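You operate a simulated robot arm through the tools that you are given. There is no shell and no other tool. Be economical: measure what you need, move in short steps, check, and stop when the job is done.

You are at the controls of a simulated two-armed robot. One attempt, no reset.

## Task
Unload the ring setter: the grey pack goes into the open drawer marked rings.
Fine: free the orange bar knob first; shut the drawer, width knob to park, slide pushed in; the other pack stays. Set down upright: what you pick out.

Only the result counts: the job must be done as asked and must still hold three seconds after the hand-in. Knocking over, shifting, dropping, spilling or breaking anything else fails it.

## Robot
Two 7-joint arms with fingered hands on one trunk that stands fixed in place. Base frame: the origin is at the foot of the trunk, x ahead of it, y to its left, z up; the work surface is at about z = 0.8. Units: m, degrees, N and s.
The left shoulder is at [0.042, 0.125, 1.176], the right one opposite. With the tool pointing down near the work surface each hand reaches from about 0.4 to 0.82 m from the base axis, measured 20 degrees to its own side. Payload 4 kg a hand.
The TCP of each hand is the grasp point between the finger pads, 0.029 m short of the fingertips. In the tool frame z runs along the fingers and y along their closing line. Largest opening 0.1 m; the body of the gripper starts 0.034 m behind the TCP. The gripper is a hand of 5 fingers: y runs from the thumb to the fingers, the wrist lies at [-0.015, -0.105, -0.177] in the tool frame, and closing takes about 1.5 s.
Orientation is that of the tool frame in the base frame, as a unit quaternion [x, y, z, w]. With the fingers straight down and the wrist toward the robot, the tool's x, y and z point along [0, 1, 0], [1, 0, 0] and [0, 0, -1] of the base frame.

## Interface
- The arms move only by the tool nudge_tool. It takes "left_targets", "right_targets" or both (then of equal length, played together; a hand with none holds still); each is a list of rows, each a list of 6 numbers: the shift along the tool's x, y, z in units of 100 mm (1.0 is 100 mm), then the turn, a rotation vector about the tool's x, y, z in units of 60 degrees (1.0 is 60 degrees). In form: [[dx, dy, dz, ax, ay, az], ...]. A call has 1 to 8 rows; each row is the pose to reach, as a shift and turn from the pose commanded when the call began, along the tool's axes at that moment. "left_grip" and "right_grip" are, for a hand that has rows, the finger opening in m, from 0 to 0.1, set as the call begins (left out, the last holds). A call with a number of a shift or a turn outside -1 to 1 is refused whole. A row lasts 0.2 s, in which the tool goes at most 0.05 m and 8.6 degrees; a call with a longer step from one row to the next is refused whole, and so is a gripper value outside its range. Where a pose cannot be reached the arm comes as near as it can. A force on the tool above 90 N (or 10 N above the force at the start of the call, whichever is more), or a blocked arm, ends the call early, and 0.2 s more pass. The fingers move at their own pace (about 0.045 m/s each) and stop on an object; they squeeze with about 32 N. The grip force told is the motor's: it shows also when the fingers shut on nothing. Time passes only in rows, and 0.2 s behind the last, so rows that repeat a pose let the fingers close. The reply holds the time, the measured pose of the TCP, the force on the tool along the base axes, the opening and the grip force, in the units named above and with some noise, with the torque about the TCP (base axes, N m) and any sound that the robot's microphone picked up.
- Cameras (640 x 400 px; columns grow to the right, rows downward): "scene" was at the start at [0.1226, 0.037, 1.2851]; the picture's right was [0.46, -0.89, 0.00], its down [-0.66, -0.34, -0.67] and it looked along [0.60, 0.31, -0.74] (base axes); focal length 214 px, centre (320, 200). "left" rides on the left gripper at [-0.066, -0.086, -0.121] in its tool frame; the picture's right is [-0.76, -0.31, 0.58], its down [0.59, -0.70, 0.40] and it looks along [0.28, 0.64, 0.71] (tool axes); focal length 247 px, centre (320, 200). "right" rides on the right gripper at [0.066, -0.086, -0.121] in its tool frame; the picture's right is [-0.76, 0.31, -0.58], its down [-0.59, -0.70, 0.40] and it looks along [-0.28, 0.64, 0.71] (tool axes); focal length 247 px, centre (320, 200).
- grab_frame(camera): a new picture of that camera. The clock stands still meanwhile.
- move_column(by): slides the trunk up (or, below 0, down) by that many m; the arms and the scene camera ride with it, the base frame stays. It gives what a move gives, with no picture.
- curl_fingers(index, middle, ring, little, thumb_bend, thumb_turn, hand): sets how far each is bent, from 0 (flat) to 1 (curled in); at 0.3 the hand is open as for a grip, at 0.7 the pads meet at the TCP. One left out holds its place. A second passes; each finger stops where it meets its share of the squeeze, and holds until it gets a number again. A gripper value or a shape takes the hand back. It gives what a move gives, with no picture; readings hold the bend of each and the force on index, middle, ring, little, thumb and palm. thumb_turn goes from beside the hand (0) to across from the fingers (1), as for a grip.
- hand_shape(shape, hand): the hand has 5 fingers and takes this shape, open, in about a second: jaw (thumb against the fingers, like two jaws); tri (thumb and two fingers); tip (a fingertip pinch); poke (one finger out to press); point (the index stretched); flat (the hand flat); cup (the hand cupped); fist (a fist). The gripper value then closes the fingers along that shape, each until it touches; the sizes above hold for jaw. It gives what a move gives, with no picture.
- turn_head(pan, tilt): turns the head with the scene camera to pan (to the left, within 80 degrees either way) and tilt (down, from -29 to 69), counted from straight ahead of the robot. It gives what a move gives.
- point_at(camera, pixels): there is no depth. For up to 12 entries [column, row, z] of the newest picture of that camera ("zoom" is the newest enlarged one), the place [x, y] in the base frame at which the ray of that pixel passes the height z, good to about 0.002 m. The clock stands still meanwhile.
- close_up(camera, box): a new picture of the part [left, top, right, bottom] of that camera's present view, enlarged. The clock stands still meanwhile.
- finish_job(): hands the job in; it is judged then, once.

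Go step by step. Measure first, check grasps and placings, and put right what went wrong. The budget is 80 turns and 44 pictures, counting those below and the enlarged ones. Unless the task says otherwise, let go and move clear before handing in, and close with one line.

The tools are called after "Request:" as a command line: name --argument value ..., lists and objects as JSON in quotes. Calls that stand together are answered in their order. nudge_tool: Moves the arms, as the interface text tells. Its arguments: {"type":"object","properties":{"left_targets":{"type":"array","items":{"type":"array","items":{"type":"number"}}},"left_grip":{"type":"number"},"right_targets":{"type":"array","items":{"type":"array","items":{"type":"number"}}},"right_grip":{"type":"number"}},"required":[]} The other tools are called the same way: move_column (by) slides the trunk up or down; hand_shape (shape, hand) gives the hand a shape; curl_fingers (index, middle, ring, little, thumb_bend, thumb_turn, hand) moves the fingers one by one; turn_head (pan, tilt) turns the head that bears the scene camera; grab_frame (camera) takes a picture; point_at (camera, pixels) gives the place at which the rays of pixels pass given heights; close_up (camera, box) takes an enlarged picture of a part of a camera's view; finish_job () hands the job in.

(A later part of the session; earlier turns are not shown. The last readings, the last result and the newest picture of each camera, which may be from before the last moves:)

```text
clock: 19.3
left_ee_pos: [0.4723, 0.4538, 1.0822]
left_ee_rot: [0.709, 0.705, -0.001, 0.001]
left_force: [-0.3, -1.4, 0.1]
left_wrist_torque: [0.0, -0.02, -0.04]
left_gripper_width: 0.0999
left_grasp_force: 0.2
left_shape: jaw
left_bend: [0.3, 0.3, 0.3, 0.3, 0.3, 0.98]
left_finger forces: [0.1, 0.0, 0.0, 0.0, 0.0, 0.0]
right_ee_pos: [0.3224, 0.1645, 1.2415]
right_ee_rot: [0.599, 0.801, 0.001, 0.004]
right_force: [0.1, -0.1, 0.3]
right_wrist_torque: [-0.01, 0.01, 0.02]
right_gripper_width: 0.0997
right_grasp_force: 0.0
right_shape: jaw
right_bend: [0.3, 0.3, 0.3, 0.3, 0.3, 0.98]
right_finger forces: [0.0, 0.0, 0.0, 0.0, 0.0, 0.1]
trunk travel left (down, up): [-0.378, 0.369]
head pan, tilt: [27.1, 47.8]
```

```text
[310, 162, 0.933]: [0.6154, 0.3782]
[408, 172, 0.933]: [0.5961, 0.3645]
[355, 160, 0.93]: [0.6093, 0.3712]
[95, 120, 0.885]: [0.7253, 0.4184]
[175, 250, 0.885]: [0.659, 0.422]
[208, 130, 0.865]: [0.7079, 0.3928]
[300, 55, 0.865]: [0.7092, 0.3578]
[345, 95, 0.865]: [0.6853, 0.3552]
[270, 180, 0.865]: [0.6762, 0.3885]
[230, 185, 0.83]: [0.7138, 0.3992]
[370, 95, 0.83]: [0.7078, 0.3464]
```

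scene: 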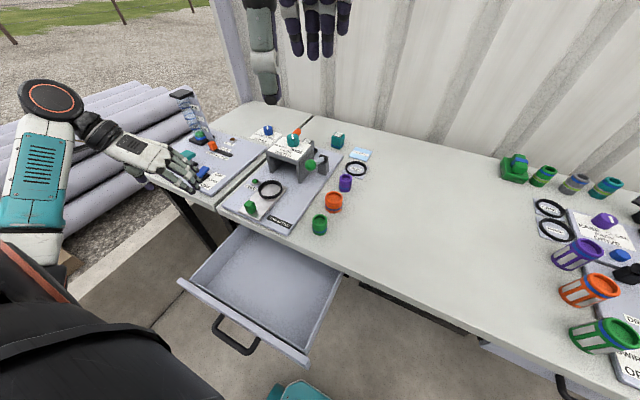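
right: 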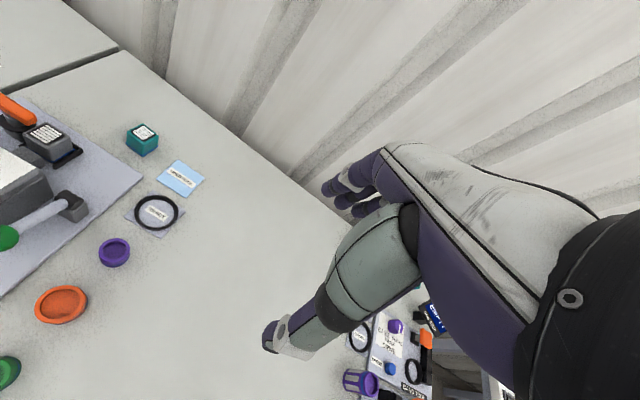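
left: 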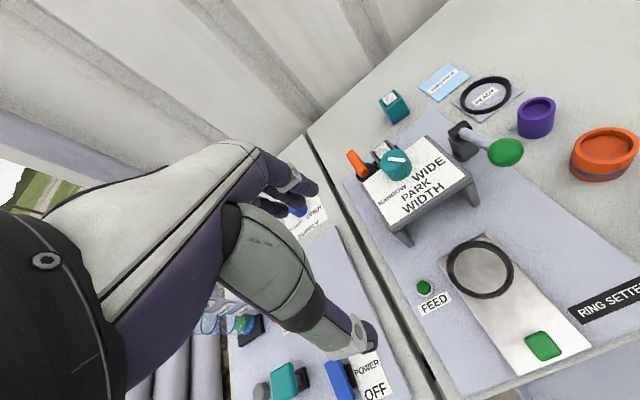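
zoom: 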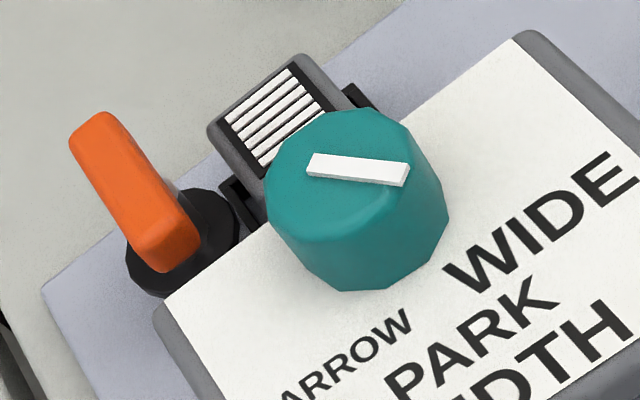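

The bar now lies along x (0.659–0.725) at y≈0.42, clear of the pack (x 0.676–0.708, y 0.356–0.392). The ring/little fingers would foul the bar in jaw, so take the tri shape and hover over the pack.

Request:
hand_shape --hand "left" --shape "tri"

Request:
nudge_tool --left_targets '[[-0.2, 0.3, 0, 0, 0, 0], [-0.4, 0.6, 0, 0, 0, 0], [-0.6, 0.9, 0, 0, 0, 0], [-0.82, 1.0, 0, 0, 0, 0], [-0.82, 1.0, 0, 0, 0, 0]]' --left_grip 0.065

Request:
nudge_tool --left_targets '[[0, 0.4, 0, 0, 0, 0], [0, 0.8, 0, 0, 0, 0], [0, 1.0, 0.3, 0, 0, 0], [0, 1.0, 0.6, 0, 0, 0], [0, 1.0, 0.6, 0, 0, 0]]'

Request:
close_up --camera "left" --box '[200, 130, 520, 330]'

Request:
close_up --camera "scene" --box '[250, 80, 370, 180]'

```text
clock: 20.2
left_ee_pos: [0.473, 0.453, 1.0823]
left_ee_rot: [0.709, 0.705, -0.001, 0.001]
left_force: [-0.3, -0.4, 0.1]
left_wrist_torque: [-0.03, 0.01, -0.01]
left_gripper_width: 0.0999
left_grasp_force: 0.1
left_shape: tri
left_bend: [0.3, 0.3, 0.99, 0.99, 0.3, 0.98]
left_finger forces: [0.0, 0.0, 0.0, 0.0, 0.0, 0.0]
right_ee_pos: [0.3213, 0.1656, 1.2406]
right_ee_rot: [0.598, 0.801, 0.0, 0.003]
right_force: [-0.4, -0.1, 0.1]
right_wrist_torque: [-0.01, -0.01, 0.0]
right_gripper_width: 0.0997
right_grasp_force: 0.0
right_shape: jaw
right_bend: [0.3, 0.3, 0.3, 0.3, 0.3, 0.98]
right_finger forces: [0.0, 0.0, 0.1, 0.1, 0.0, 0.0]
trunk travel left (down, up): [-0.378, 0.369]
head pan, tilt: [27.1, 47.8]
```

```text
clock: 21.4
left_ee_pos: [0.5731, 0.3707, 1.0817]
left_ee_rot: [0.708, 0.706, -0.001, 0.001]
left_force: [0.2, -0.2, 0.6]
left_wrist_torque: [0.0, 0.01, -0.01]
left_gripper_width: 0.0651
left_grasp_force: 0.0
left_shape: tri
left_bend: [0.4, 0.37, 0.99, 0.99, 0.3, 0.99]
left_finger forces: [0.1, 0.0, 0.1, 0.0, 0.0, 0.0]
right_ee_pos: [0.3206, 0.1647, 1.2407]
right_ee_rot: [0.599, 0.801, 0.0, 0.004]
right_force: [-0.1, 0.3, 0.6]
right_wrist_torque: [0.02, 0.02, 0.01]
right_gripper_width: 0.0998
right_grasp_force: 0.1
right_shape: jaw
right_bend: [0.3, 0.3, 0.3, 0.3, 0.3, 0.98]
right_finger forces: [0.0, 0.0, 0.1, 0.0, 0.0, 0.0]
trunk travel left (down, up): [-0.378, 0.369]
head pan, tilt: [27.1, 47.8]
```

```text
clock: 22.6
left_ee_pos: [0.6733, 0.3711, 1.021]
left_ee_rot: [0.709, 0.706, -0.001, 0.0]
left_force: [0.1, -0.7, -0.1]
left_wrist_torque: [0.02, 0.01, 0.01]
left_gripper_width: 0.0648
left_grasp_force: 0.0
left_shape: tri
left_bend: [0.4, 0.37, 0.99, 0.99, 0.3, 0.99]
left_finger forces: [0.1, 0.0, 0.0, 0.1, 0.1, 0.0]
right_ee_pos: [0.3219, 0.1646, 1.2418]
right_ee_rot: [0.599, 0.801, 0.001, 0.003]
right_force: [1.1, 0.2, 0.7]
right_wrist_torque: [0.01, 0.02, -0.01]
right_gripper_width: 0.0999
right_grasp_force: 0.0
right_shape: jaw
right_bend: [0.3, 0.3, 0.3, 0.3, 0.3, 0.98]
right_finger forces: [0.0, 0.1, 0.1, 0.1, 0.1, 0.0]
trunk travel left (down, up): [-0.378, 0.369]
head pan, tilt: [27.1, 47.8]
```

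```text
2.00 times, centred on (360, 230) of left
```

zoom: 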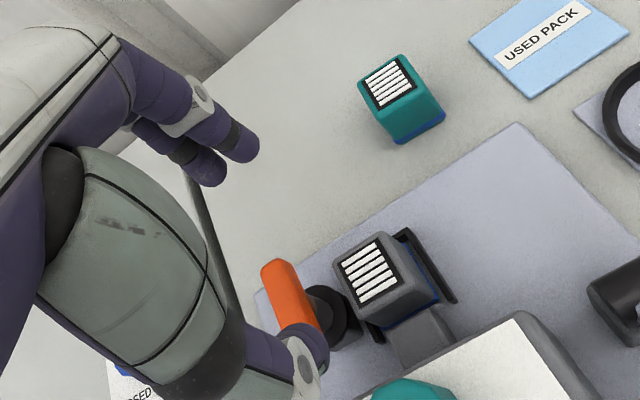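

```text
4.00 times, centred on (310, 130) of scene
```

zoom: 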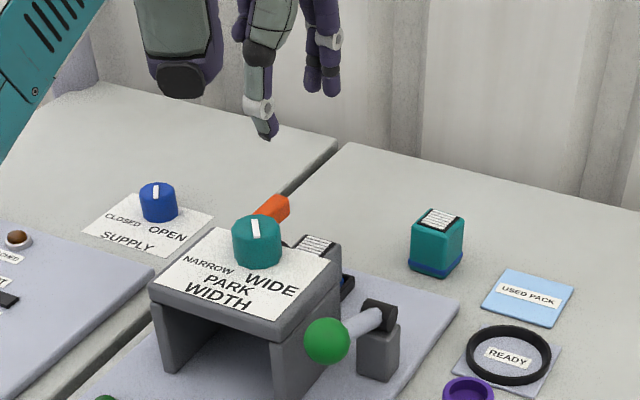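

Tri shape shows thumb plus two fingers and ring/little curled. Centre over the pack (x 0.692) and descend in two stages, watching force.

Request:
nudge_tool --left_targets '[[0, 0.2, 0.2, 0, 0, 0], [0, 0.2, 0.5, 0, 0, 0], [0, 0.2, 0.8, 0, 0, 0], [0, 0.2, 1.0, 0, 0, 0], [0, 0.2, 1.0, 0, 0, 0]]'

Request:
grab_frame --camera "left"

```text
clock: 23.8
left_ee_pos: [0.6923, 0.3717, 0.9203]
left_ee_rot: [0.708, 0.706, -0.001, 0.0]
left_force: [0.2, -0.3, 0.6]
left_wrist_torque: [-0.02, 0.02, 0.03]
left_gripper_width: 0.0652
left_grasp_force: 0.0
left_shape: tri
left_bend: [0.4, 0.37, 0.99, 0.99, 0.3, 0.99]
left_finger forces: [0.1, 0.0, 0.1, 0.1, 0.0, 0.1]
right_ee_pos: [0.3225, 0.1638, 1.2405]
right_ee_rot: [0.599, 0.801, 0.001, 0.002]
right_force: [0.5, 0.0, 0.2]
right_wrist_torque: [0.0, 0.02, -0.01]
right_gripper_width: 0.0998
right_grasp_force: 0.1
right_shape: jaw
right_bend: [0.3, 0.3, 0.3, 0.3, 0.3, 0.98]
right_finger forces: [0.0, 0.1, 0.0, 0.0, 0.0, 0.0]
trunk travel left (down, up): [-0.378, 0.369]
head pan, tilt: [27.1, 47.8]
```

```text
16 pictures are left
```

left: 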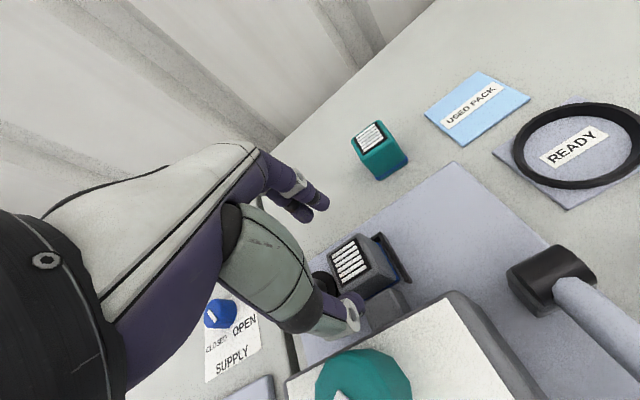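

Thumb tip (358,310) and fingers (315,200) straddle the pack at (360,262). Descend 46 mm.

Request:
nudge_tool --left_targets '[[0, 0, 0.15, 0, 0, 0], [0, 0, 0.3, 0, 0, 0], [0, 0, 0.46, 0, 0, 0], [0, 0, 0.46, 0, 0, 0]]'

Request:
close_up --camera "left" --box '[240, 150, 480, 340]'

```text
clock: 24.8
left_ee_pos: [0.6921, 0.3701, 0.8757]
left_ee_rot: [0.709, 0.706, -0.002, 0.001]
left_force: [3.0, -0.7, 0.4]
left_wrist_torque: [0.02, -0.04, -0.04]
left_gripper_width: 0.0651
left_grasp_force: 0.1
left_shape: tri
left_bend: [0.4, 0.37, 0.99, 0.99, 0.31, 0.99]
left_finger forces: [0.0, 0.1, 0.0, 0.0, 0.9, 0.1]
right_ee_pos: [0.3236, 0.1644, 1.2413]
right_ee_rot: [0.599, 0.8, 0.002, 0.004]
right_force: [0.8, 0.3, 0.5]
right_wrist_torque: [0.0, 0.0, 0.02]
right_gripper_width: 0.0998
right_grasp_force: 0.1
right_shape: jaw
right_bend: [0.3, 0.3, 0.3, 0.3, 0.3, 0.98]
right_finger forces: [0.1, 0.0, 0.0, 0.0, 0.0, 0.1]
trunk travel left (down, up): [-0.378, 0.369]
head pan, tilt: [27.1, 47.8]
```

```text
2.11 times, centred on (360, 245) of left
```

zoom: 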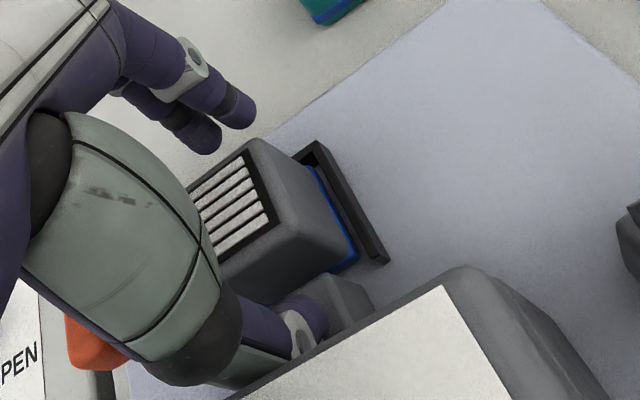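

The thumb is between bridge and pack, fingers beyond. Close the hand.

Request:
nudge_tool --left_targets '[[0, 0, 0, 0, 0, 0], [0, 0, 0, 0, 0, 0], [0, 0, 0, 0, 0, 0], [0, 0, 0, 0, 0, 0], [0, 0, 0, 0, 0, 0], [0, 0, 0, 0, 0, 0]]' --left_grip 0.0

```text
clock: 26.2
left_ee_pos: [0.6937, 0.3696, 0.8775]
left_ee_rot: [0.708, 0.706, 0.0, 0.002]
left_force: [7.2, -1.7, -0.1]
left_wrist_torque: [-0.05, -0.26, 0.0]
left_gripper_width: 0.0424
left_grasp_force: 32.1
left_shape: tri
left_bend: [0.74, 0.55, 1.0, 1.0, 0.38, 1.0]
left_finger forces: [16.6, 16.3, 0.1, 0.0, 24.8, 0.0]
right_ee_pos: [0.3227, 0.1647, 1.2398]
right_ee_rot: [0.598, 0.802, -0.001, 0.002]
right_force: [0.9, -1.0, 0.4]
right_wrist_torque: [0.0, 0.03, -0.01]
right_gripper_width: 0.1
right_grasp_force: 0.0
right_shape: jaw
right_bend: [0.3, 0.3, 0.3, 0.3, 0.3, 0.98]
right_finger forces: [0.0, 0.0, 0.0, 0.0, 0.1, 0.1]
trunk travel left (down, up): [-0.378, 0.369]
head pan, tilt: [27.1, 47.8]
```

Contact 16 N + 16 N against thumb 25 N, width 42 mm. Check the grip visually before lifting.

Request:
close_up --camera "left" --box '[240, 150, 480, 340]'

```text
2.11 times, centred on (360, 245) of left
```

zoom: 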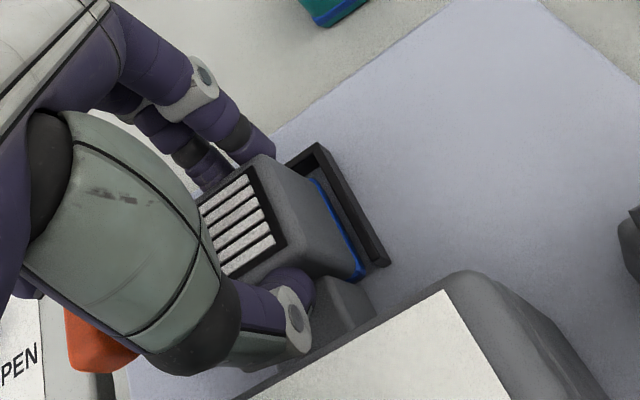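

The pack is pinched between thumb and both fingers. Lift straight up slowly.

Request:
nudge_tool --left_targets '[[0, 0, -0.1, 0, 0, 0], [0, 0, -0.25, 0, 0, 0], [0, 0, -0.45, 0, 0, 0], [0, 0, -0.7, 0, 0, 0], [0, 0, -1.0, 0, 0, 0], [0, 0, -1.0, 0, 0, 0]]'

Request:
grab_frame --camera "left"

```text
clock: 27.6
left_ee_pos: [0.6922, 0.3711, 0.9749]
left_ee_rot: [0.708, 0.706, -0.001, 0.001]
left_force: [-1.1, -0.5, -1.7]
left_wrist_torque: [0.01, 0.02, -0.01]
left_gripper_width: 0.0421
left_grasp_force: 31.8
left_shape: tri
left_bend: [0.74, 0.56, 1.0, 1.0, 0.38, 1.0]
left_finger forces: [14.5, 13.9, 0.0, 0.1, 28.3, 0.1]
right_ee_pos: [0.3237, 0.1641, 1.2406]
right_ee_rot: [0.598, 0.801, 0.0, 0.003]
right_force: [-1.1, -0.4, 0.2]
right_wrist_torque: [0.0, -0.01, 0.02]
right_gripper_width: 0.0998
right_grasp_force: 0.1
right_shape: jaw
right_bend: [0.3, 0.3, 0.3, 0.3, 0.3, 0.98]
right_finger forces: [0.1, 0.1, 0.1, 0.0, 0.0, 0.0]
trunk travel left (down, up): [-0.378, 0.369]
head pan, tilt: [27.1, 47.8]
```

```text
13 pictures are left
```

left: 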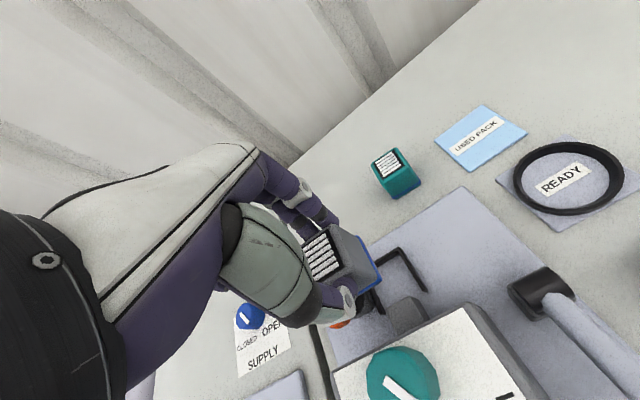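

Pack is lifted clean, upright, tray empty. Now I need drawer geometry: take the right hand's view (it hovers near the drawer) and a scene view.

Request:
grab_frame --camera "right"

Request:
grab_frame --camera "scene"

```text
12 pictures are left
```

right: 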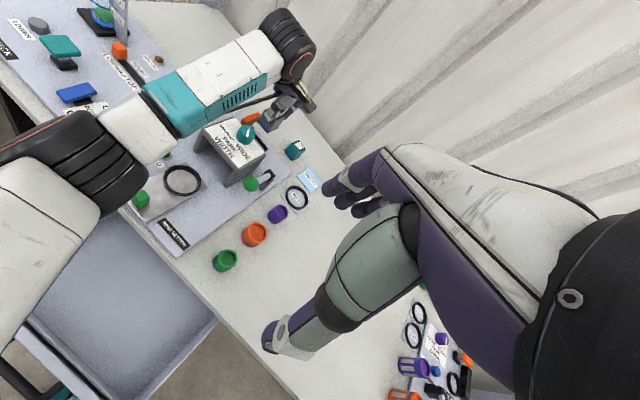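

```text
11 pictures are left
```

scene: 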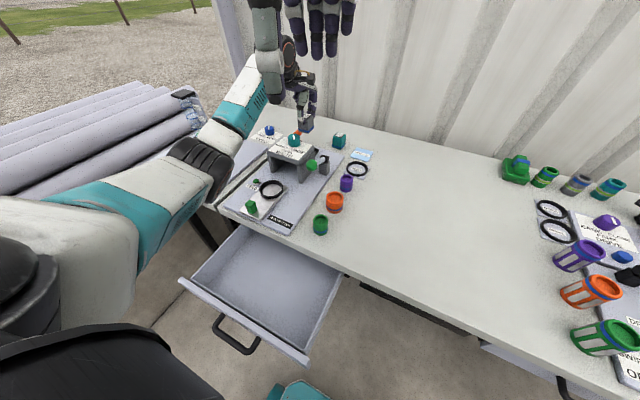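

The right hand hovers close to where the left arm must pass; I'll move it aside later. First compute drawer rim and floor heights from matching edges.

Request:
point_at --camera "scene" --pixels '[[341, 272, 0.78], [341, 272, 0.7], [325, 310, 0.78], [325, 310, 0.7], [245, 322, 0.78], [245, 322, 0.7], [193.2, 276.6, 0.78], [193.2, 276.6, 0.7], [211.6, 286, 0.68], [211.6, 286, 0.6], [280, 245, 0.8], [300, 350, 0.74]]'

Request:
point_at --camera "right" --pixels '[[216, 320, 0.78], [216, 320, 0.7], [180, 356, 0.78], [180, 356, 0.7], [80, 358, 0.78], [80, 358, 0.7], [190, 280, 0.8], [240, 340, 0.8]]'

Request:
close_up --camera "right" --box '[0, 200, 300, 400]'

```text
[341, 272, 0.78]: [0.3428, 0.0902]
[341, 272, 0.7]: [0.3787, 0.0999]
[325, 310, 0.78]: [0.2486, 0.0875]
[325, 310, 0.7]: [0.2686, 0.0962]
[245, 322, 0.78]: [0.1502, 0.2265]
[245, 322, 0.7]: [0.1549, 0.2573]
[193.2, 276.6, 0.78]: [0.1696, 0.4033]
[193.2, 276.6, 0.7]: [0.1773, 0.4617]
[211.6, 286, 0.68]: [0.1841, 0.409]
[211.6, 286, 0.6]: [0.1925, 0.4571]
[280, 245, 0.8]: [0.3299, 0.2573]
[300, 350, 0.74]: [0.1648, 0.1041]
```

```text
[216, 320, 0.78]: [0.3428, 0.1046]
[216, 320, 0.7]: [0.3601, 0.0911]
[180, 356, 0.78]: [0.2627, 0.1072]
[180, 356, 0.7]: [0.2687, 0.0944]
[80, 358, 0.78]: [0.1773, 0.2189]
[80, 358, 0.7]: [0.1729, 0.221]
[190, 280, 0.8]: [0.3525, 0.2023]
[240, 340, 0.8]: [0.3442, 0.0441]
```

```text
2.00 times, centred on (150, 300) of right
```

zoom: 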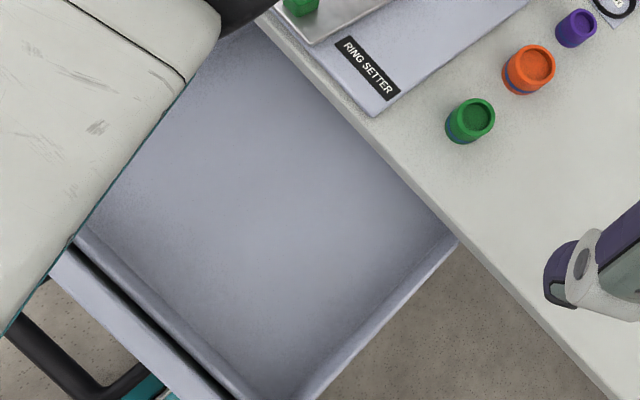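

Drawer: rim z≈0.72, floor ≈0.62–0.63, front panel x≈0.16–0.175, y 0.10–0.44, table edge x≈0.335. Now raise the pack, retreat, and move the right hand aside at the same time.

Request:
nudge_tool --left_targets '[[0, 0, -0.35, 0, 0, 0], [0, 0, -0.75, 0, 0, 0], [0, -0.2, -0.75, 0, 0, 0], [0, -0.45, -0.75, 0, 0, 0], [0, -0.7, -0.75, 0, 0, 0], [0, -1, -0.75, 0, 0, 0], [0, -1, -0.75, 0, 0, 0]]' --right_targets '[[-0.25, 0, 0, 0, 0, 0], [-0.5, 0, 0, 0, 0, 0], [-0.75, 0, 0, 0, 0, 0], [-1, 0, 0, 0, 0, 0], [-1, 0, 0, 0, 0, 0], [-1, 0, 0, 0, 0, 0], [-1, 0, 0, 0, 0, 0]]'

Request:
nudge_tool --left_targets '[[0, -0.25, 0, 0, 0, 0], [0, -0.5, 0, 0, 0, 0], [0, -0.75, 0, 0, 0, 0], [0, -1, 0, 0, 0, 0], [0, -1, 0, 0, 0, 0], [0, -1, 0, 0, 0, 0]]' --right_targets '[[-0.25, 0, 0, 0, 0, 0.05], [-0.5, 0, 0, 0, 0, 0.1], [-0.75, 0, 0, 0, 0, 0.15], [-1, 0, 0, 0, 0, 0.2], [-1, 0, 0, 0, 0, 0.27], [-1, 0, 0, 0, 0, 0.27]]'

```text
clock: 29.2
left_ee_pos: [0.5939, 0.3697, 1.0532]
left_ee_rot: [0.708, 0.706, 0.0, 0.0]
left_force: [-0.1, -0.3, -0.7]
left_wrist_torque: [0.01, -0.01, 0.02]
left_gripper_width: 0.042
left_grasp_force: 32.4
left_shape: tri
left_bend: [0.74, 0.56, 1.0, 1.0, 0.38, 1.0]
left_finger forces: [14.4, 13.9, 0.0, 0.1, 28.4, 0.0]
right_ee_pos: [0.3503, 0.0678, 1.2422]
right_ee_rot: [0.599, 0.801, 0.001, 0.003]
right_force: [0.9, 0.5, 0.6]
right_wrist_torque: [0.0, -0.02, 0.02]
right_gripper_width: 0.0999
right_grasp_force: 0.1
right_shape: jaw
right_bend: [0.3, 0.3, 0.3, 0.3, 0.3, 0.98]
right_finger forces: [0.1, 0.0, 0.1, 0.1, 0.1, 0.0]
trunk travel left (down, up): [-0.378, 0.369]
head pan, tilt: [27.1, 47.8]
```

```text
clock: 30.6
left_ee_pos: [0.4916, 0.3717, 1.052]
left_ee_rot: [0.708, 0.706, 0.0, -0.001]
left_force: [0.1, -0.4, -0.6]
left_wrist_torque: [0.02, -0.02, 0.03]
left_gripper_width: 0.0424
left_grasp_force: 32.4
left_shape: tri
left_bend: [0.74, 0.56, 1.0, 1.0, 0.38, 1.0]
left_finger forces: [14.6, 13.7, 0.1, 0.1, 28.4, 0.0]
right_ee_pos: [0.3769, -0.0286, 1.2421]
right_ee_rot: [0.705, 0.709, 0.0, 0.004]
right_force: [0.2, -0.2, 0.3]
right_wrist_torque: [-0.02, 0.02, 0.0]
right_gripper_width: 0.1003
right_grasp_force: 0.1
right_shape: jaw
right_bend: [0.3, 0.3, 0.3, 0.3, 0.3, 0.98]
right_finger forces: [0.0, 0.0, 0.0, 0.0, 0.0, 0.1]
trunk travel left (down, up): [-0.378, 0.369]
head pan, tilt: [27.1, 47.8]
```

Held fine. Continue retreating the left hand, then turn it 45° so its wrist goes to the left.

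Request:
nudge_tool --left_targets '[[0, -0.25, 0, 0, 0, 0.1], [0, -0.5, 0, 0, 0, 0.2], [0, -0.75, 0, 0, 0, 0.3], [0, -1, 0, 0, 0, 0.4], [0, -1, 0, 0, 0, 0.5], [0, -1, 0, 0, 0, 0.5]]' --right_targets '[[-0.25, 0, 0, 0, 0, 0], [-0.5, 0, 0, 0, 0, 0], [-0.75, 0, 0, 0, 0, 0], [-1, 0, 0, 0, 0, 0], [-1, 0, 0, 0, 0, 0], [-1, 0, 0, 0, 0, 0]]'

```text
clock: 32.0
left_ee_pos: [0.3924, 0.3691, 1.0514]
left_ee_rot: [0.867, 0.498, 0.0, 0.001]
left_force: [-0.3, 0.6, 0.5]
left_wrist_torque: [-0.01, 0.0, 0.0]
left_gripper_width: 0.042
left_grasp_force: 32.4
left_shape: tri
left_bend: [0.74, 0.56, 1.0, 1.0, 0.38, 1.0]
left_finger forces: [14.4, 13.9, 0.0, 0.0, 28.3, 0.0]
right_ee_pos: [0.3816, -0.1273, 1.2419]
right_ee_rot: [0.706, 0.708, 0.0, 0.004]
right_force: [-0.4, 0.2, -0.2]
right_wrist_torque: [-0.01, 0.01, 0.01]
right_gripper_width: 0.0999
right_grasp_force: 0.0
right_shape: jaw
right_bend: [0.3, 0.3, 0.3, 0.3, 0.3, 0.98]
right_finger forces: [0.1, 0.0, 0.0, 0.1, 0.1, 0.1]
trunk travel left (down, up): [-0.378, 0.369]
head pan, tilt: [27.1, 47.8]
```

Request:
nudge_tool --left_targets '[[-0.23, -0.15, 0, 0, 0, 0.06], [-0.46, -0.31, 0, 0, 0, 0.12], [-0.7, -0.46, 0, 0, 0, 0.18], [-0.93, -0.62, 0, 0, 0, 0.25], [-0.93, -0.62, 0, 0, 0, 0.25]]'

```text
clock: 33.2
left_ee_pos: [0.293, 0.3207, 1.0508]
left_ee_rot: [0.925, 0.38, 0.0, 0.0]
left_force: [-0.2, -0.4, -2.2]
left_wrist_torque: [-0.04, -0.01, -0.01]
left_gripper_width: 0.0418
left_grasp_force: 31.6
left_shape: tri
left_bend: [0.74, 0.56, 1.0, 1.0, 0.38, 1.0]
left_finger forces: [14.5, 13.8, 0.0, 0.0, 28.3, 0.0]
right_ee_pos: [0.3806, -0.1273, 1.242]
right_ee_rot: [0.706, 0.708, 0.0, 0.003]
right_force: [-0.1, 0.5, -0.1]
right_wrist_torque: [-0.04, -0.01, -0.01]
right_gripper_width: 0.0998
right_grasp_force: 0.1
right_shape: jaw
right_bend: [0.3, 0.3, 0.3, 0.3, 0.3, 0.98]
right_finger forces: [0.1, 0.1, 0.1, 0.0, 0.0, 0.1]
trunk travel left (down, up): [-0.378, 0.369]
head pan, tilt: [27.1, 47.8]
```

Reached (0.293, 0.321). Shift to x 0.25, y 0.29 and begin lowering toward the drawer.

Request:
nudge_tool --left_targets '[[-0.3, -0.05, 0, 0, 0, 0], [-0.52, -0.09, 0.2, 0, 0, 0], [-0.52, -0.09, 0.5, 0, 0, 0], [-0.52, -0.09, 0.8, 0, 0, 0], [-0.52, -0.09, 1.0, 0, 0, 0], [-0.52, -0.09, 1.0, 0, 0, 0]]'

Request:
grab_frame --camera "scene"

```text
clock: 34.6
left_ee_pos: [0.267, 0.3107, 0.946]
left_ee_rot: [0.925, 0.381, 0.0, 0.001]
left_force: [0.2, 0.5, -0.4]
left_wrist_torque: [-0.01, -0.01, 0.0]
left_gripper_width: 0.042
left_grasp_force: 32.2
left_shape: tri
left_bend: [0.74, 0.56, 1.0, 1.0, 0.38, 1.0]
left_finger forces: [14.4, 13.8, 0.1, 0.0, 28.3, 0.0]
left hand out of reach, approached as far as the arm can: row 1, 2, 3, 4, 5, 6
right_ee_pos: [0.3817, -0.1266, 1.2419]
right_ee_rot: [0.706, 0.708, 0.0, 0.003]
right_force: [-0.5, -0.3, 0.1]
right_wrist_torque: [0.01, 0.02, 0.01]
right_gripper_width: 0.0999
right_grasp_force: 0.0
right_shape: jaw
right_bend: [0.3, 0.3, 0.3, 0.3, 0.3, 0.98]
right_finger forces: [0.1, 0.0, 0.0, 0.0, 0.1, 0.1]
trunk travel left (down, up): [-0.378, 0.369]
head pan, tilt: [27.1, 47.8]
```

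```text
9 pictures are left
```

scene: 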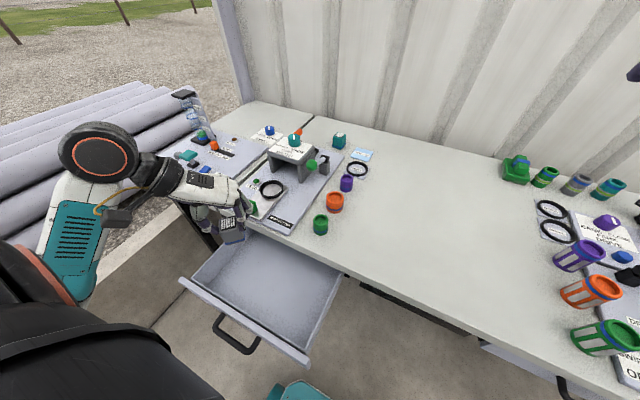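

Slightly short of target but x 0.267, y 0.311 is well inside the drawer; the forearm is clear of the tables. Continue lowering 100 mm.

Request:
nudge_tool --left_targets '[[0, 0, 0.25, 0, 0, 0], [0, 0, 0.5, 0, 0, 0], [0, 0, 0.75, 0, 0, 0], [0, 0, 1.0, 0, 0, 0], [0, 0, 1.0, 0, 0, 0]]'

```text
clock: 35.8
left_ee_pos: [0.2665, 0.3128, 0.8444]
left_ee_rot: [0.924, 0.381, 0.001, 0.001]
left_force: [0.2, 0.4, -1.1]
left_wrist_torque: [-0.03, 0.02, 0.0]
left_gripper_width: 0.042
left_grasp_force: 32.4
left_shape: tri
left_bend: [0.74, 0.56, 1.0, 1.0, 0.38, 1.0]
left_finger forces: [14.4, 13.8, 0.0, 0.1, 28.3, 0.0]
right_ee_pos: [0.3817, -0.1269, 1.2421]
right_ee_rot: [0.706, 0.708, 0.0, 0.003]
right_force: [0.2, -0.4, -0.7]
right_wrist_torque: [0.01, -0.02, 0.01]
right_gripper_width: 0.0999
right_grasp_force: 0.1
right_shape: jaw
right_bend: [0.3, 0.3, 0.3, 0.3, 0.3, 0.98]
right_finger forces: [0.0, 0.1, 0.1, 0.0, 0.1, 0.2]
trunk travel left (down, up): [-0.378, 0.369]
head pan, tilt: [27.1, 47.8]
```

Reachable. Shift 15 mm toward the robot and lower 100 mm more (pack bottom then about 0.685).

Request:
nudge_tool --left_targets '[[-0.1, -0.1, 0.1, 0, 0, 0], [-0.1, -0.1, 0.35, 0, 0, 0], [-0.1, -0.1, 0.6, 0, 0, 0], [-0.1, -0.1, 0.8, 0, 0, 0], [-0.1, -0.1, 1.0, 0, 0, 0], [-0.1, -0.1, 1.0, 0, 0, 0]]'

Request:
close_up --camera "scene" --box '[160, 190, 400, 400]'

```text
clock: 37.2
left_ee_pos: [0.2525, 0.3127, 0.7435]
left_ee_rot: [0.924, 0.381, 0.0, 0.001]
left_force: [0.1, -0.7, -1.0]
left_wrist_torque: [0.03, -0.03, -0.02]
left_gripper_width: 0.0418
left_grasp_force: 31.7
left_shape: tri
left_bend: [0.74, 0.56, 1.0, 1.0, 0.38, 1.0]
left_finger forces: [14.4, 13.7, 0.1, 0.0, 28.1, 0.0]
right_ee_pos: [0.3813, -0.1282, 1.2422]
right_ee_rot: [0.706, 0.708, 0.001, 0.003]
right_force: [-0.4, 0.5, -0.1]
right_wrist_torque: [0.02, -0.03, 0.04]
right_gripper_width: 0.0999
right_grasp_force: 0.0
right_shape: jaw
right_bend: [0.3, 0.3, 0.3, 0.3, 0.3, 0.98]
right_finger forces: [0.0, 0.0, 0.0, 0.0, 0.0, 0.1]
trunk travel left (down, up): [-0.378, 0.369]
head pan, tilt: [27.1, 47.8]
```

```text
1.90 times, centred on (280, 295) of scene
```

zoom: 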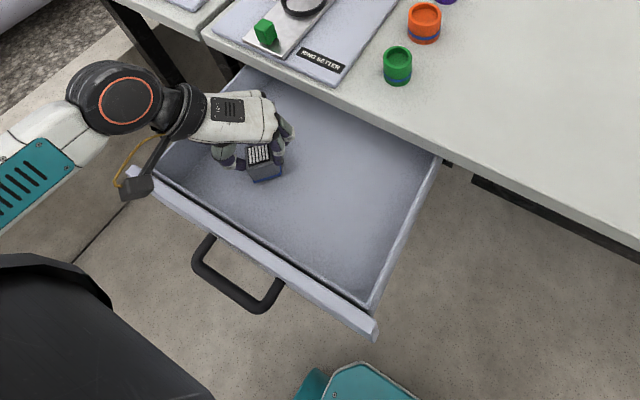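

The pack is over the drawer interior (zoom (262,160)). Lower 45 mm, then feel for the floor.

Request:
nudge_tool --left_targets '[[0, 0, 0.2, 0, 0, 0], [0, 0, 0.35, 0, 0, 0], [0, 0, 0.45, 0, 0, 0], [0, 0, 0.45, 0, 0, 0]]'

Request:
nudge_tool --left_targets '[[0, 0, 0.05, 0, 0, 0], [0, 0, 0.1, 0, 0, 0], [0, 0, 0.1, 0, 0, 0]]'

```text
clock: 38.2
left_ee_pos: [0.2554, 0.3103, 0.7072]
left_ee_rot: [0.925, 0.379, 0.009, 0.003]
left_force: [1.7, 3.7, 65.5]
left_wrist_torque: [0.73, -0.42, 0.03]
left_gripper_width: 0.0437
left_grasp_force: 31.9
left_shape: tri
left_bend: [0.75, 0.57, 1.0, 1.0, 0.32, 1.0]
left_finger forces: [14.3, 14.7, 30.2, 0.0, 32.7, 0.1]
right_ee_pos: [0.3775, -0.1305, 1.2424]
right_ee_rot: [0.706, 0.708, 0.003, 0.004]
right_force: [-0.2, -0.3, -0.7]
right_wrist_torque: [-0.02, 0.03, -0.02]
right_gripper_width: 0.1
right_grasp_force: 0.0
right_shape: jaw
right_bend: [0.3, 0.3, 0.3, 0.3, 0.3, 0.98]
right_finger forces: [0.1, 0.0, 0.1, 0.1, 0.1, 0.0]
trunk travel left (down, up): [-0.378, 0.369]
head pan, tilt: [27.1, 47.8]
```

```text
clock: 38.6
left_ee_pos: [0.2648, 0.3113, 0.7067]
left_ee_rot: [0.926, 0.378, 0.016, 0.01]
left_force: [1.8, -8.1, 40.1]
left_wrist_torque: [0.44, -0.2, -0.09]
left_gripper_width: 0.0429
left_grasp_force: 32.6
left_shape: tri
left_bend: [0.74, 0.58, 1.0, 1.0, 0.32, 1.0]
left_finger forces: [15.2, 15.9, 17.6, 0.1, 28.9, 0.1]
right_ee_pos: [0.3815, -0.1259, 1.2399]
right_ee_rot: [0.706, 0.708, 0.001, 0.002]
right_force: [-0.1, 1.2, -0.2]
right_wrist_torque: [-0.02, 0.05, -0.03]
right_gripper_width: 0.0999
right_grasp_force: 0.1
right_shape: jaw
right_bend: [0.3, 0.3, 0.3, 0.3, 0.3, 0.98]
right_finger forces: [0.1, 0.0, 0.0, 0.0, 0.0, 0.0]
trunk travel left (down, up): [-0.378, 0.369]
head pan, tilt: [27.1, 47.8]
stopped in row 2 (left hand): the force on the tool passed its limit at 93 N (the readings are from after the stop); the commanded pose is now the measured one
```

Floor contact at TCP z≈0.707. Relieve the pressure: raise 6 mm and level the hand.

Request:
nudge_tool --left_targets '[[0, 0, -0.05, 0.015, -0.01, -0.005], [0, 0, -0.08, 0.029, -0.021, -0.01], [0, 0, -0.08, 0.029, -0.021, -0.01], [0, 0, -0.08, 0.029, -0.021, -0.01]]'

Request:
close_up --camera "scene" --box '[210, 220, 330, 300]'

```text
clock: 39.6
left_ee_pos: [0.2583, 0.3137, 0.7102]
left_ee_rot: [0.924, 0.383, -0.005, -0.005]
left_force: [-0.6, -0.7, -0.8]
left_wrist_torque: [0.01, 0.0, 0.0]
left_gripper_width: 0.042
left_grasp_force: 32.1
left_shape: tri
left_bend: [0.74, 0.57, 0.99, 1.0, 0.34, 1.0]
left_finger forces: [13.8, 13.4, 0.0, 0.0, 27.6, 0.0]
right_ee_pos: [0.3819, -0.1257, 1.2425]
right_ee_rot: [0.705, 0.709, 0.0, 0.004]
right_force: [-0.7, 0.4, -0.1]
right_wrist_torque: [-0.02, -0.01, 0.02]
right_gripper_width: 0.1001
right_grasp_force: 0.1
right_shape: jaw
right_bend: [0.3, 0.3, 0.3, 0.3, 0.3, 0.98]
right_finger forces: [0.0, 0.0, 0.0, 0.1, 0.0, 0.1]
trunk travel left (down, up): [-0.378, 0.369]
head pan, tilt: [27.1, 47.8]
```

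```text
5.00 times, centred on (270, 260) of scene
```

zoom: 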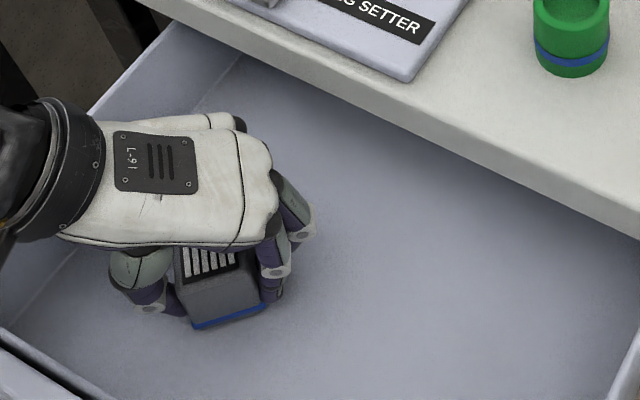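

Force is back to zero, pack nearly at the floor and about upright. Lower 3 mm and open the hand.

Request:
nudge_tool --left_targets '[[0, 0, 0.02, 0, 0, 0], [0, 0, 0.035, 0, 0, 0], [0, 0, 0.035, 0, 0, 0]]'

Request:
nudge_tool --left_targets '[[0, 0, 0, 0, 0, 0], [0, 0, 0, 0, 0, 0], [0, 0, 0, 0, 0, 0], [0, 0, 0, 0, 0, 0], [0, 0, 0, 0, 0, 0]]' --left_grip 0.075

Request:
close_up --camera "scene" --box '[210, 220, 330, 300]'

```text
clock: 40.5
left_ee_pos: [0.2577, 0.3135, 0.7074]
left_ee_rot: [0.924, 0.384, -0.005, -0.003]
left_force: [-1.8, 0.5, 11.2]
left_wrist_torque: [0.07, 0.04, 0.01]
left_gripper_width: 0.042
left_grasp_force: 32.2
left_shape: tri
left_bend: [0.74, 0.57, 1.0, 1.0, 0.34, 1.0]
left_finger forces: [13.5, 14.4, 0.0, 0.1, 29.4, 0.1]
right_ee_pos: [0.3793, -0.1254, 1.2432]
right_ee_rot: [0.705, 0.709, 0.002, 0.004]
right_force: [1.1, 0.4, 0.4]
right_wrist_torque: [0.02, -0.01, -0.01]
right_gripper_width: 0.1002
right_grasp_force: 0.0
right_shape: jaw
right_bend: [0.3, 0.3, 0.3, 0.3, 0.3, 0.98]
right_finger forces: [0.0, 0.1, 0.0, 0.1, 0.0, 0.1]
trunk travel left (down, up): [-0.378, 0.369]
head pan, tilt: [27.1, 47.8]
```

```text
clock: 41.6
left_ee_pos: [0.259, 0.3124, 0.7093]
left_ee_rot: [0.923, 0.384, -0.003, -0.004]
left_force: [2.3, -0.9, 25.8]
left_wrist_torque: [0.28, -0.71, -0.02]
left_gripper_width: 0.0747
left_grasp_force: 0.1
left_shape: tri
left_bend: [0.39, 0.34, 1.0, 1.0, 0.3, 0.99]
left_finger forces: [0.0, 0.0, 25.4, 0.0, 0.1, 0.1]
right_ee_pos: [0.3794, -0.1265, 1.2422]
right_ee_rot: [0.706, 0.708, 0.001, 0.003]
right_force: [0.8, 0.3, -0.2]
right_wrist_torque: [-0.01, -0.01, -0.03]
right_gripper_width: 0.0999
right_grasp_force: 0.1
right_shape: jaw
right_bend: [0.3, 0.3, 0.3, 0.3, 0.3, 0.98]
right_finger forces: [0.0, 0.0, 0.0, 0.0, 0.1, 0.1]
trunk travel left (down, up): [-0.378, 0.369]
head pan, tilt: [27.1, 47.8]
```

```text
5.00 times, centred on (270, 260) of scene
```

zoom: 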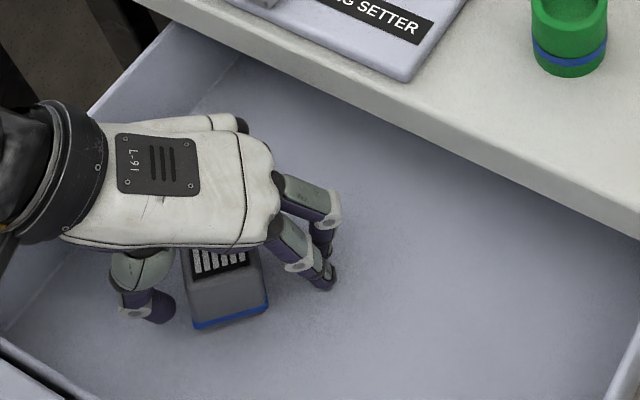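

The pack stands on the drawer floor, released; the curled ring finger rests on its top. Lift straight up, slowly.

Request:
nudge_tool --left_targets '[[0, 0, -0.1, 0, 0, 0], [0, 0, -0.25, 0, 0, 0], [0, 0, -0.5, 0, 0, 0], [0, 0, -0.75, 0, 0, 0], [0, 0, -1.0, 0, 0, 0], [0, 0, -1.0, 0, 0, 0]]'

Request:
nudge_tool --left_targets '[[0, 0, -0.3, 0, 0, 0], [0, 0, -0.6, 0, 0, 0], [0, 0, -1.0, 0, 0, 0], [0, 0, -1.0, 0, 0, 0]]'

Request:
close_up --camera "scene" --box '[160, 190, 400, 400]'

```text
clock: 43.0
left_ee_pos: [0.2612, 0.3138, 0.8043]
left_ee_rot: [0.923, 0.384, -0.006, -0.004]
left_force: [1.3, -0.1, -0.1]
left_wrist_torque: [0.0, 0.03, 0.01]
left_gripper_width: 0.0748
left_grasp_force: 0.2
left_shape: tri
left_bend: [0.39, 0.34, 0.99, 0.99, 0.3, 0.99]
left_finger forces: [0.0, 0.0, 0.0, 0.0, 0.0, 0.0]
right_ee_pos: [0.381, -0.1252, 1.242]
right_ee_rot: [0.706, 0.708, 0.0, 0.003]
right_force: [0.1, -0.6, -0.8]
right_wrist_torque: [-0.02, 0.03, -0.01]
right_gripper_width: 0.1
right_grasp_force: 0.1
right_shape: jaw
right_bend: [0.3, 0.3, 0.3, 0.3, 0.3, 0.98]
right_finger forces: [0.0, 0.0, 0.0, 0.0, 0.1, 0.0]
trunk travel left (down, up): [-0.378, 0.369]
head pan, tilt: [27.1, 47.8]
```

```text
clock: 44.0
left_ee_pos: [0.263, 0.314, 0.9056]
left_ee_rot: [0.923, 0.384, -0.005, -0.005]
left_force: [-0.6, -0.1, -0.2]
left_wrist_torque: [-0.03, -0.02, 0.01]
left_gripper_width: 0.075
left_grasp_force: 0.0
left_shape: tri
left_bend: [0.39, 0.34, 0.99, 0.99, 0.3, 0.99]
left_finger forces: [0.0, 0.1, 0.1, 0.1, 0.1, 0.0]
right_ee_pos: [0.3798, -0.1256, 1.2426]
right_ee_rot: [0.706, 0.708, 0.001, 0.003]
right_force: [0.4, -0.9, -0.6]
right_wrist_torque: [-0.01, 0.0, -0.02]
right_gripper_width: 0.0999
right_grasp_force: 0.0
right_shape: jaw
right_bend: [0.3, 0.3, 0.3, 0.3, 0.3, 0.98]
right_finger forces: [0.0, 0.0, 0.0, 0.0, 0.1, 0.0]
trunk travel left (down, up): [-0.378, 0.369]
head pan, tilt: [27.1, 47.8]
```

```text
1.90 times, centred on (280, 295) of scene
```

zoom: 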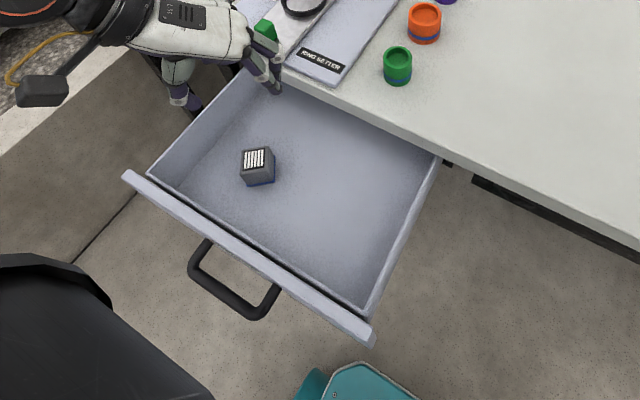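

The pack stands upright alone in the drawer. Next the slide: raise, take closed jaw and position in front of the green tab (0.376, 0.374).

Request:
hand_shape --hand "left" --shape "jaw"

Request:
nudge_tool --left_targets '[[0, 0, -0.25, 0, 0, 0], [0.2, 0, -0.4, 0, 0, -0.12], [0.4, 0, -0.4, 0, 0, -0.24], [0.6, 0, -0.4, 0, 0, -0.36], [0.8, 0, -0.4, 0, 0, -0.5], [0.8, 0, -0.4, 0, 0, -0.5], [0.8, 0, -0.4, 0, 0, -0.5]]' --left_grip 0.0

```text
clock: 45.0
left_ee_pos: [0.2623, 0.3141, 0.9044]
left_ee_rot: [0.923, 0.385, -0.005, -0.005]
left_force: [0.2, 0.5, 0.3]
left_wrist_torque: [-0.02, 0.02, -0.01]
left_gripper_width: 0.0996
left_grasp_force: 0.1
left_shape: jaw
left_bend: [0.3, 0.3, 0.3, 0.3, 0.3, 0.98]
left_finger forces: [0.0, 0.0, 0.0, 0.0, 0.0, 0.0]
right_ee_pos: [0.3803, -0.1255, 1.2428]
right_ee_rot: [0.706, 0.708, 0.001, 0.004]
right_force: [0.1, -0.1, 0.1]
right_wrist_torque: [-0.02, 0.01, -0.05]
right_gripper_width: 0.1
right_grasp_force: 0.1
right_shape: jaw
right_bend: [0.3, 0.3, 0.3, 0.3, 0.3, 0.98]
right_finger forces: [0.0, 0.0, 0.0, 0.0, 0.0, 0.1]
trunk travel left (down, up): [-0.378, 0.369]
head pan, tilt: [27.1, 47.8]
```

```text
clock: 46.5
left_ee_pos: [0.3192, 0.3686, 0.9458]
left_ee_rot: [0.792, 0.611, -0.004, -0.006]
left_force: [-0.1, 0.3, -0.6]
left_wrist_torque: [0.02, 0.0, 0.01]
left_gripper_width: 0.0
left_grasp_force: 32.2
left_shape: jaw
left_bend: [0.7, 0.7, 0.7, 0.7, 0.7, 1.0]
left_finger forces: [0.1, 0.1, 0.0, 0.0, 0.1, 0.1]
right_ee_pos: [0.3803, -0.1254, 1.2412]
right_ee_rot: [0.706, 0.708, 0.001, 0.002]
right_force: [0.7, -0.3, 0.3]
right_wrist_torque: [-0.02, -0.03, 0.02]
right_gripper_width: 0.0997
right_grasp_force: 0.0
right_shape: jaw
right_bend: [0.3, 0.3, 0.3, 0.3, 0.3, 0.98]
right_finger forces: [0.0, 0.1, 0.0, 0.0, 0.0, 0.1]
trunk travel left (down, up): [-0.378, 0.369]
head pan, tilt: [27.1, 47.8]
```

Switch to tri (ring/little curled) so that only two fingers meet the tab and the FEED lamp stays clear; close, then lower in front of the tab.

Request:
hand_shape --hand "left" --shape "tri"

Request:
nudge_tool --left_targets '[[0.06, 0.03, 0, 0, 0, 0], [0.06, 0.03, 0, 0, 0, 0], [0.06, 0.03, 0, 0, 0, 0], [0.06, 0.03, 0, 0, 0, 0], [0.06, 0.03, 0, 0, 0, 0], [0.06, 0.03, 0.3, 0, 0, 0], [0.06, 0.03, 0.6, 0, 0, 0], [0.06, 0.03, 0.6, 0, 0, 0]]' --left_grip 0.0

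Request:
grab_frame --camera "left"

```text
clock: 47.5
left_ee_pos: [0.3179, 0.3703, 0.9448]
left_ee_rot: [0.792, 0.611, -0.004, -0.007]
left_force: [-0.2, 0.5, -0.4]
left_wrist_torque: [0.01, 0.03, -0.02]
left_gripper_width: 0.0998
left_grasp_force: 0.1
left_shape: tri
left_bend: [0.3, 0.3, 0.99, 0.99, 0.3, 0.98]
left_finger forces: [0.0, 0.0, 0.0, 0.0, 0.0, 0.0]
right_ee_pos: [0.3803, -0.125, 1.2425]
right_ee_rot: [0.705, 0.709, 0.0, 0.003]
right_force: [0.1, -1.3, -0.8]
right_wrist_torque: [0.02, 0.0, 0.01]
right_gripper_width: 0.1
right_grasp_force: 0.1
right_shape: jaw
right_bend: [0.3, 0.3, 0.3, 0.3, 0.3, 0.98]
right_finger forces: [0.1, 0.0, 0.0, 0.0, 0.1, 0.0]
trunk travel left (down, up): [-0.378, 0.369]
head pan, tilt: [27.1, 47.8]
```

```text
clock: 49.2
left_ee_pos: [0.3222, 0.3765, 0.8861]
left_ee_rot: [0.792, 0.61, -0.004, -0.006]
left_force: [-0.6, 0.6, 0.7]
left_wrist_torque: [0.0, 0.0, 0.01]
left_gripper_width: 0.0
left_grasp_force: 31.9
left_shape: tri
left_bend: [0.7, 0.7, 1.0, 1.0, 0.7, 1.0]
left_finger forces: [0.0, 0.1, 0.0, 0.0, 0.0, 0.0]
right_ee_pos: [0.3809, -0.1258, 1.242]
right_ee_rot: [0.706, 0.709, 0.0, 0.004]
right_force: [-0.1, 0.2, -0.3]
right_wrist_torque: [0.01, -0.02, 0.02]
right_gripper_width: 0.0997
right_grasp_force: 0.1
right_shape: jaw
right_bend: [0.3, 0.3, 0.3, 0.3, 0.3, 0.98]
right_finger forces: [0.1, 0.1, 0.0, 0.0, 0.0, 0.0]
trunk travel left (down, up): [-0.378, 0.369]
head pan, tilt: [27.1, 47.8]
```

```text
4 pictures are left
```

left: 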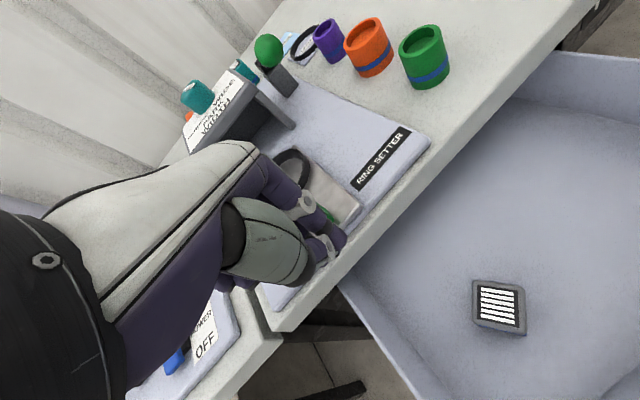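

Fingers are just in front of the green tab (pixel (328,214)); pack stands well in the drawer. Measure tab and slide from this view.

Request:
point_at --camera "left" --pixels '[[328, 214, 0.84], [334, 218, 0.825], [290, 160, 0.82], [345, 226, 0.815], [305, 132, 0.9], [500, 290, 0.7], [362, 208, 0.815], [330, 245, 0.857]]'

```text
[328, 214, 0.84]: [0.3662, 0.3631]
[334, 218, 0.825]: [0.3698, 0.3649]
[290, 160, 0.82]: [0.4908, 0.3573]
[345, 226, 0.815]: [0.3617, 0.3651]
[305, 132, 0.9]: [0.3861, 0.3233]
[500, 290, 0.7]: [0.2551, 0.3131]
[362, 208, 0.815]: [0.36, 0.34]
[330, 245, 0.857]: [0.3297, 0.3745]
```

Lower 30 mm and push along +x gently.

Request:
nudge_tool --left_targets '[[-0.01, 0, 0.15, 0, 0, 0], [-0.02, 0, 0.3, 0, 0, 0], [0.02, 0.15, 0.3, 0, 0, 0], [0.05, 0.27, 0.3, 0, 0, 0], [0.08, 0.37, 0.3, 0, 0, 0], [0.1, 0.47, 0.3, 0, 0, 0], [0.13, 0.57, 0.3, 0, 0, 0]]'

Request:
nudge_tool --left_targets '[[0.025, 0.1, 0, 0, 0, 0], [0.05, 0.2, 0, 0, 0, 0], [0.075, 0.3, 0, 0, 0, 0], [0.1, 0.4, 0, 0, 0, 0]]'

```text
clock: 50.9
left_ee_pos: [0.3813, 0.3741, 0.8542]
left_ee_rot: [0.792, 0.61, -0.004, -0.005]
left_force: [0.3, -0.7, 0.5]
left_wrist_torque: [0.01, -0.01, 0.01]
left_gripper_width: 0.0003
left_grasp_force: 31.6
left_shape: tri
left_bend: [0.7, 0.7, 1.0, 1.0, 0.7, 1.0]
left_finger forces: [0.0, 0.5, 0.1, 0.0, 0.1, 0.1]
right_ee_pos: [0.3801, -0.1254, 1.2407]
right_ee_rot: [0.706, 0.708, 0.0, 0.004]
right_force: [-0.5, 0.3, 0.4]
right_wrist_torque: [0.0, -0.04, -0.02]
right_gripper_width: 0.0998
right_grasp_force: 0.1
right_shape: jaw
right_bend: [0.3, 0.3, 0.3, 0.3, 0.3, 0.98]
right_finger forces: [0.0, 0.0, 0.0, 0.0, 0.0, 0.0]
trunk travel left (down, up): [-0.378, 0.369]
head pan, tilt: [27.1, 47.8]
```

```text
clock: 51.9
left_ee_pos: [0.4214, 0.3732, 0.8559]
left_ee_rot: [0.792, 0.611, -0.003, -0.005]
left_force: [0.4, 0.8, 0.2]
left_wrist_torque: [0.0, 0.02, 0.03]
left_gripper_width: 0.0
left_grasp_force: 31.9
left_shape: tri
left_bend: [0.7, 0.7, 1.0, 1.0, 0.7, 1.0]
left_finger forces: [0.0, 0.3, 0.0, 0.1, 0.0, 0.0]
right_ee_pos: [0.3809, -0.1263, 1.2427]
right_ee_rot: [0.705, 0.709, 0.001, 0.003]
right_force: [-0.6, 0.2, -0.4]
right_wrist_torque: [-0.02, 0.01, -0.01]
right_gripper_width: 0.0999
right_grasp_force: 0.0
right_shape: jaw
right_bend: [0.3, 0.3, 0.3, 0.3, 0.3, 0.98]
right_finger forces: [0.0, 0.0, 0.0, 0.0, 0.0, 0.0]
trunk travel left (down, up): [-0.378, 0.369]
head pan, tilt: [27.1, 47.8]
```

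Little resistance; middle finger reads slight contact. Verify the slide is actually moving.

Request:
close_up --camera "scene" --box '[210, 110, 380, 240]'

```text
3.08 times, centred on (295, 175) of scene
```

zoom: 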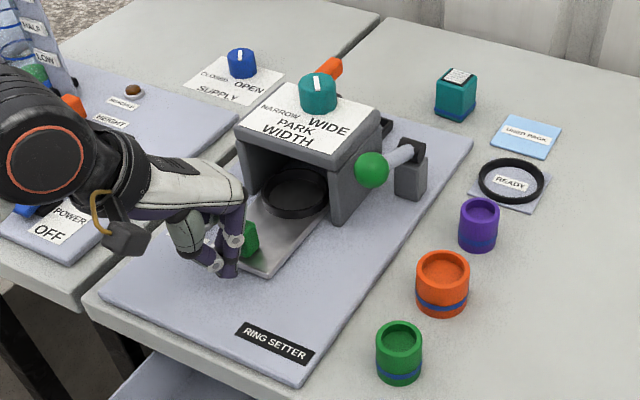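

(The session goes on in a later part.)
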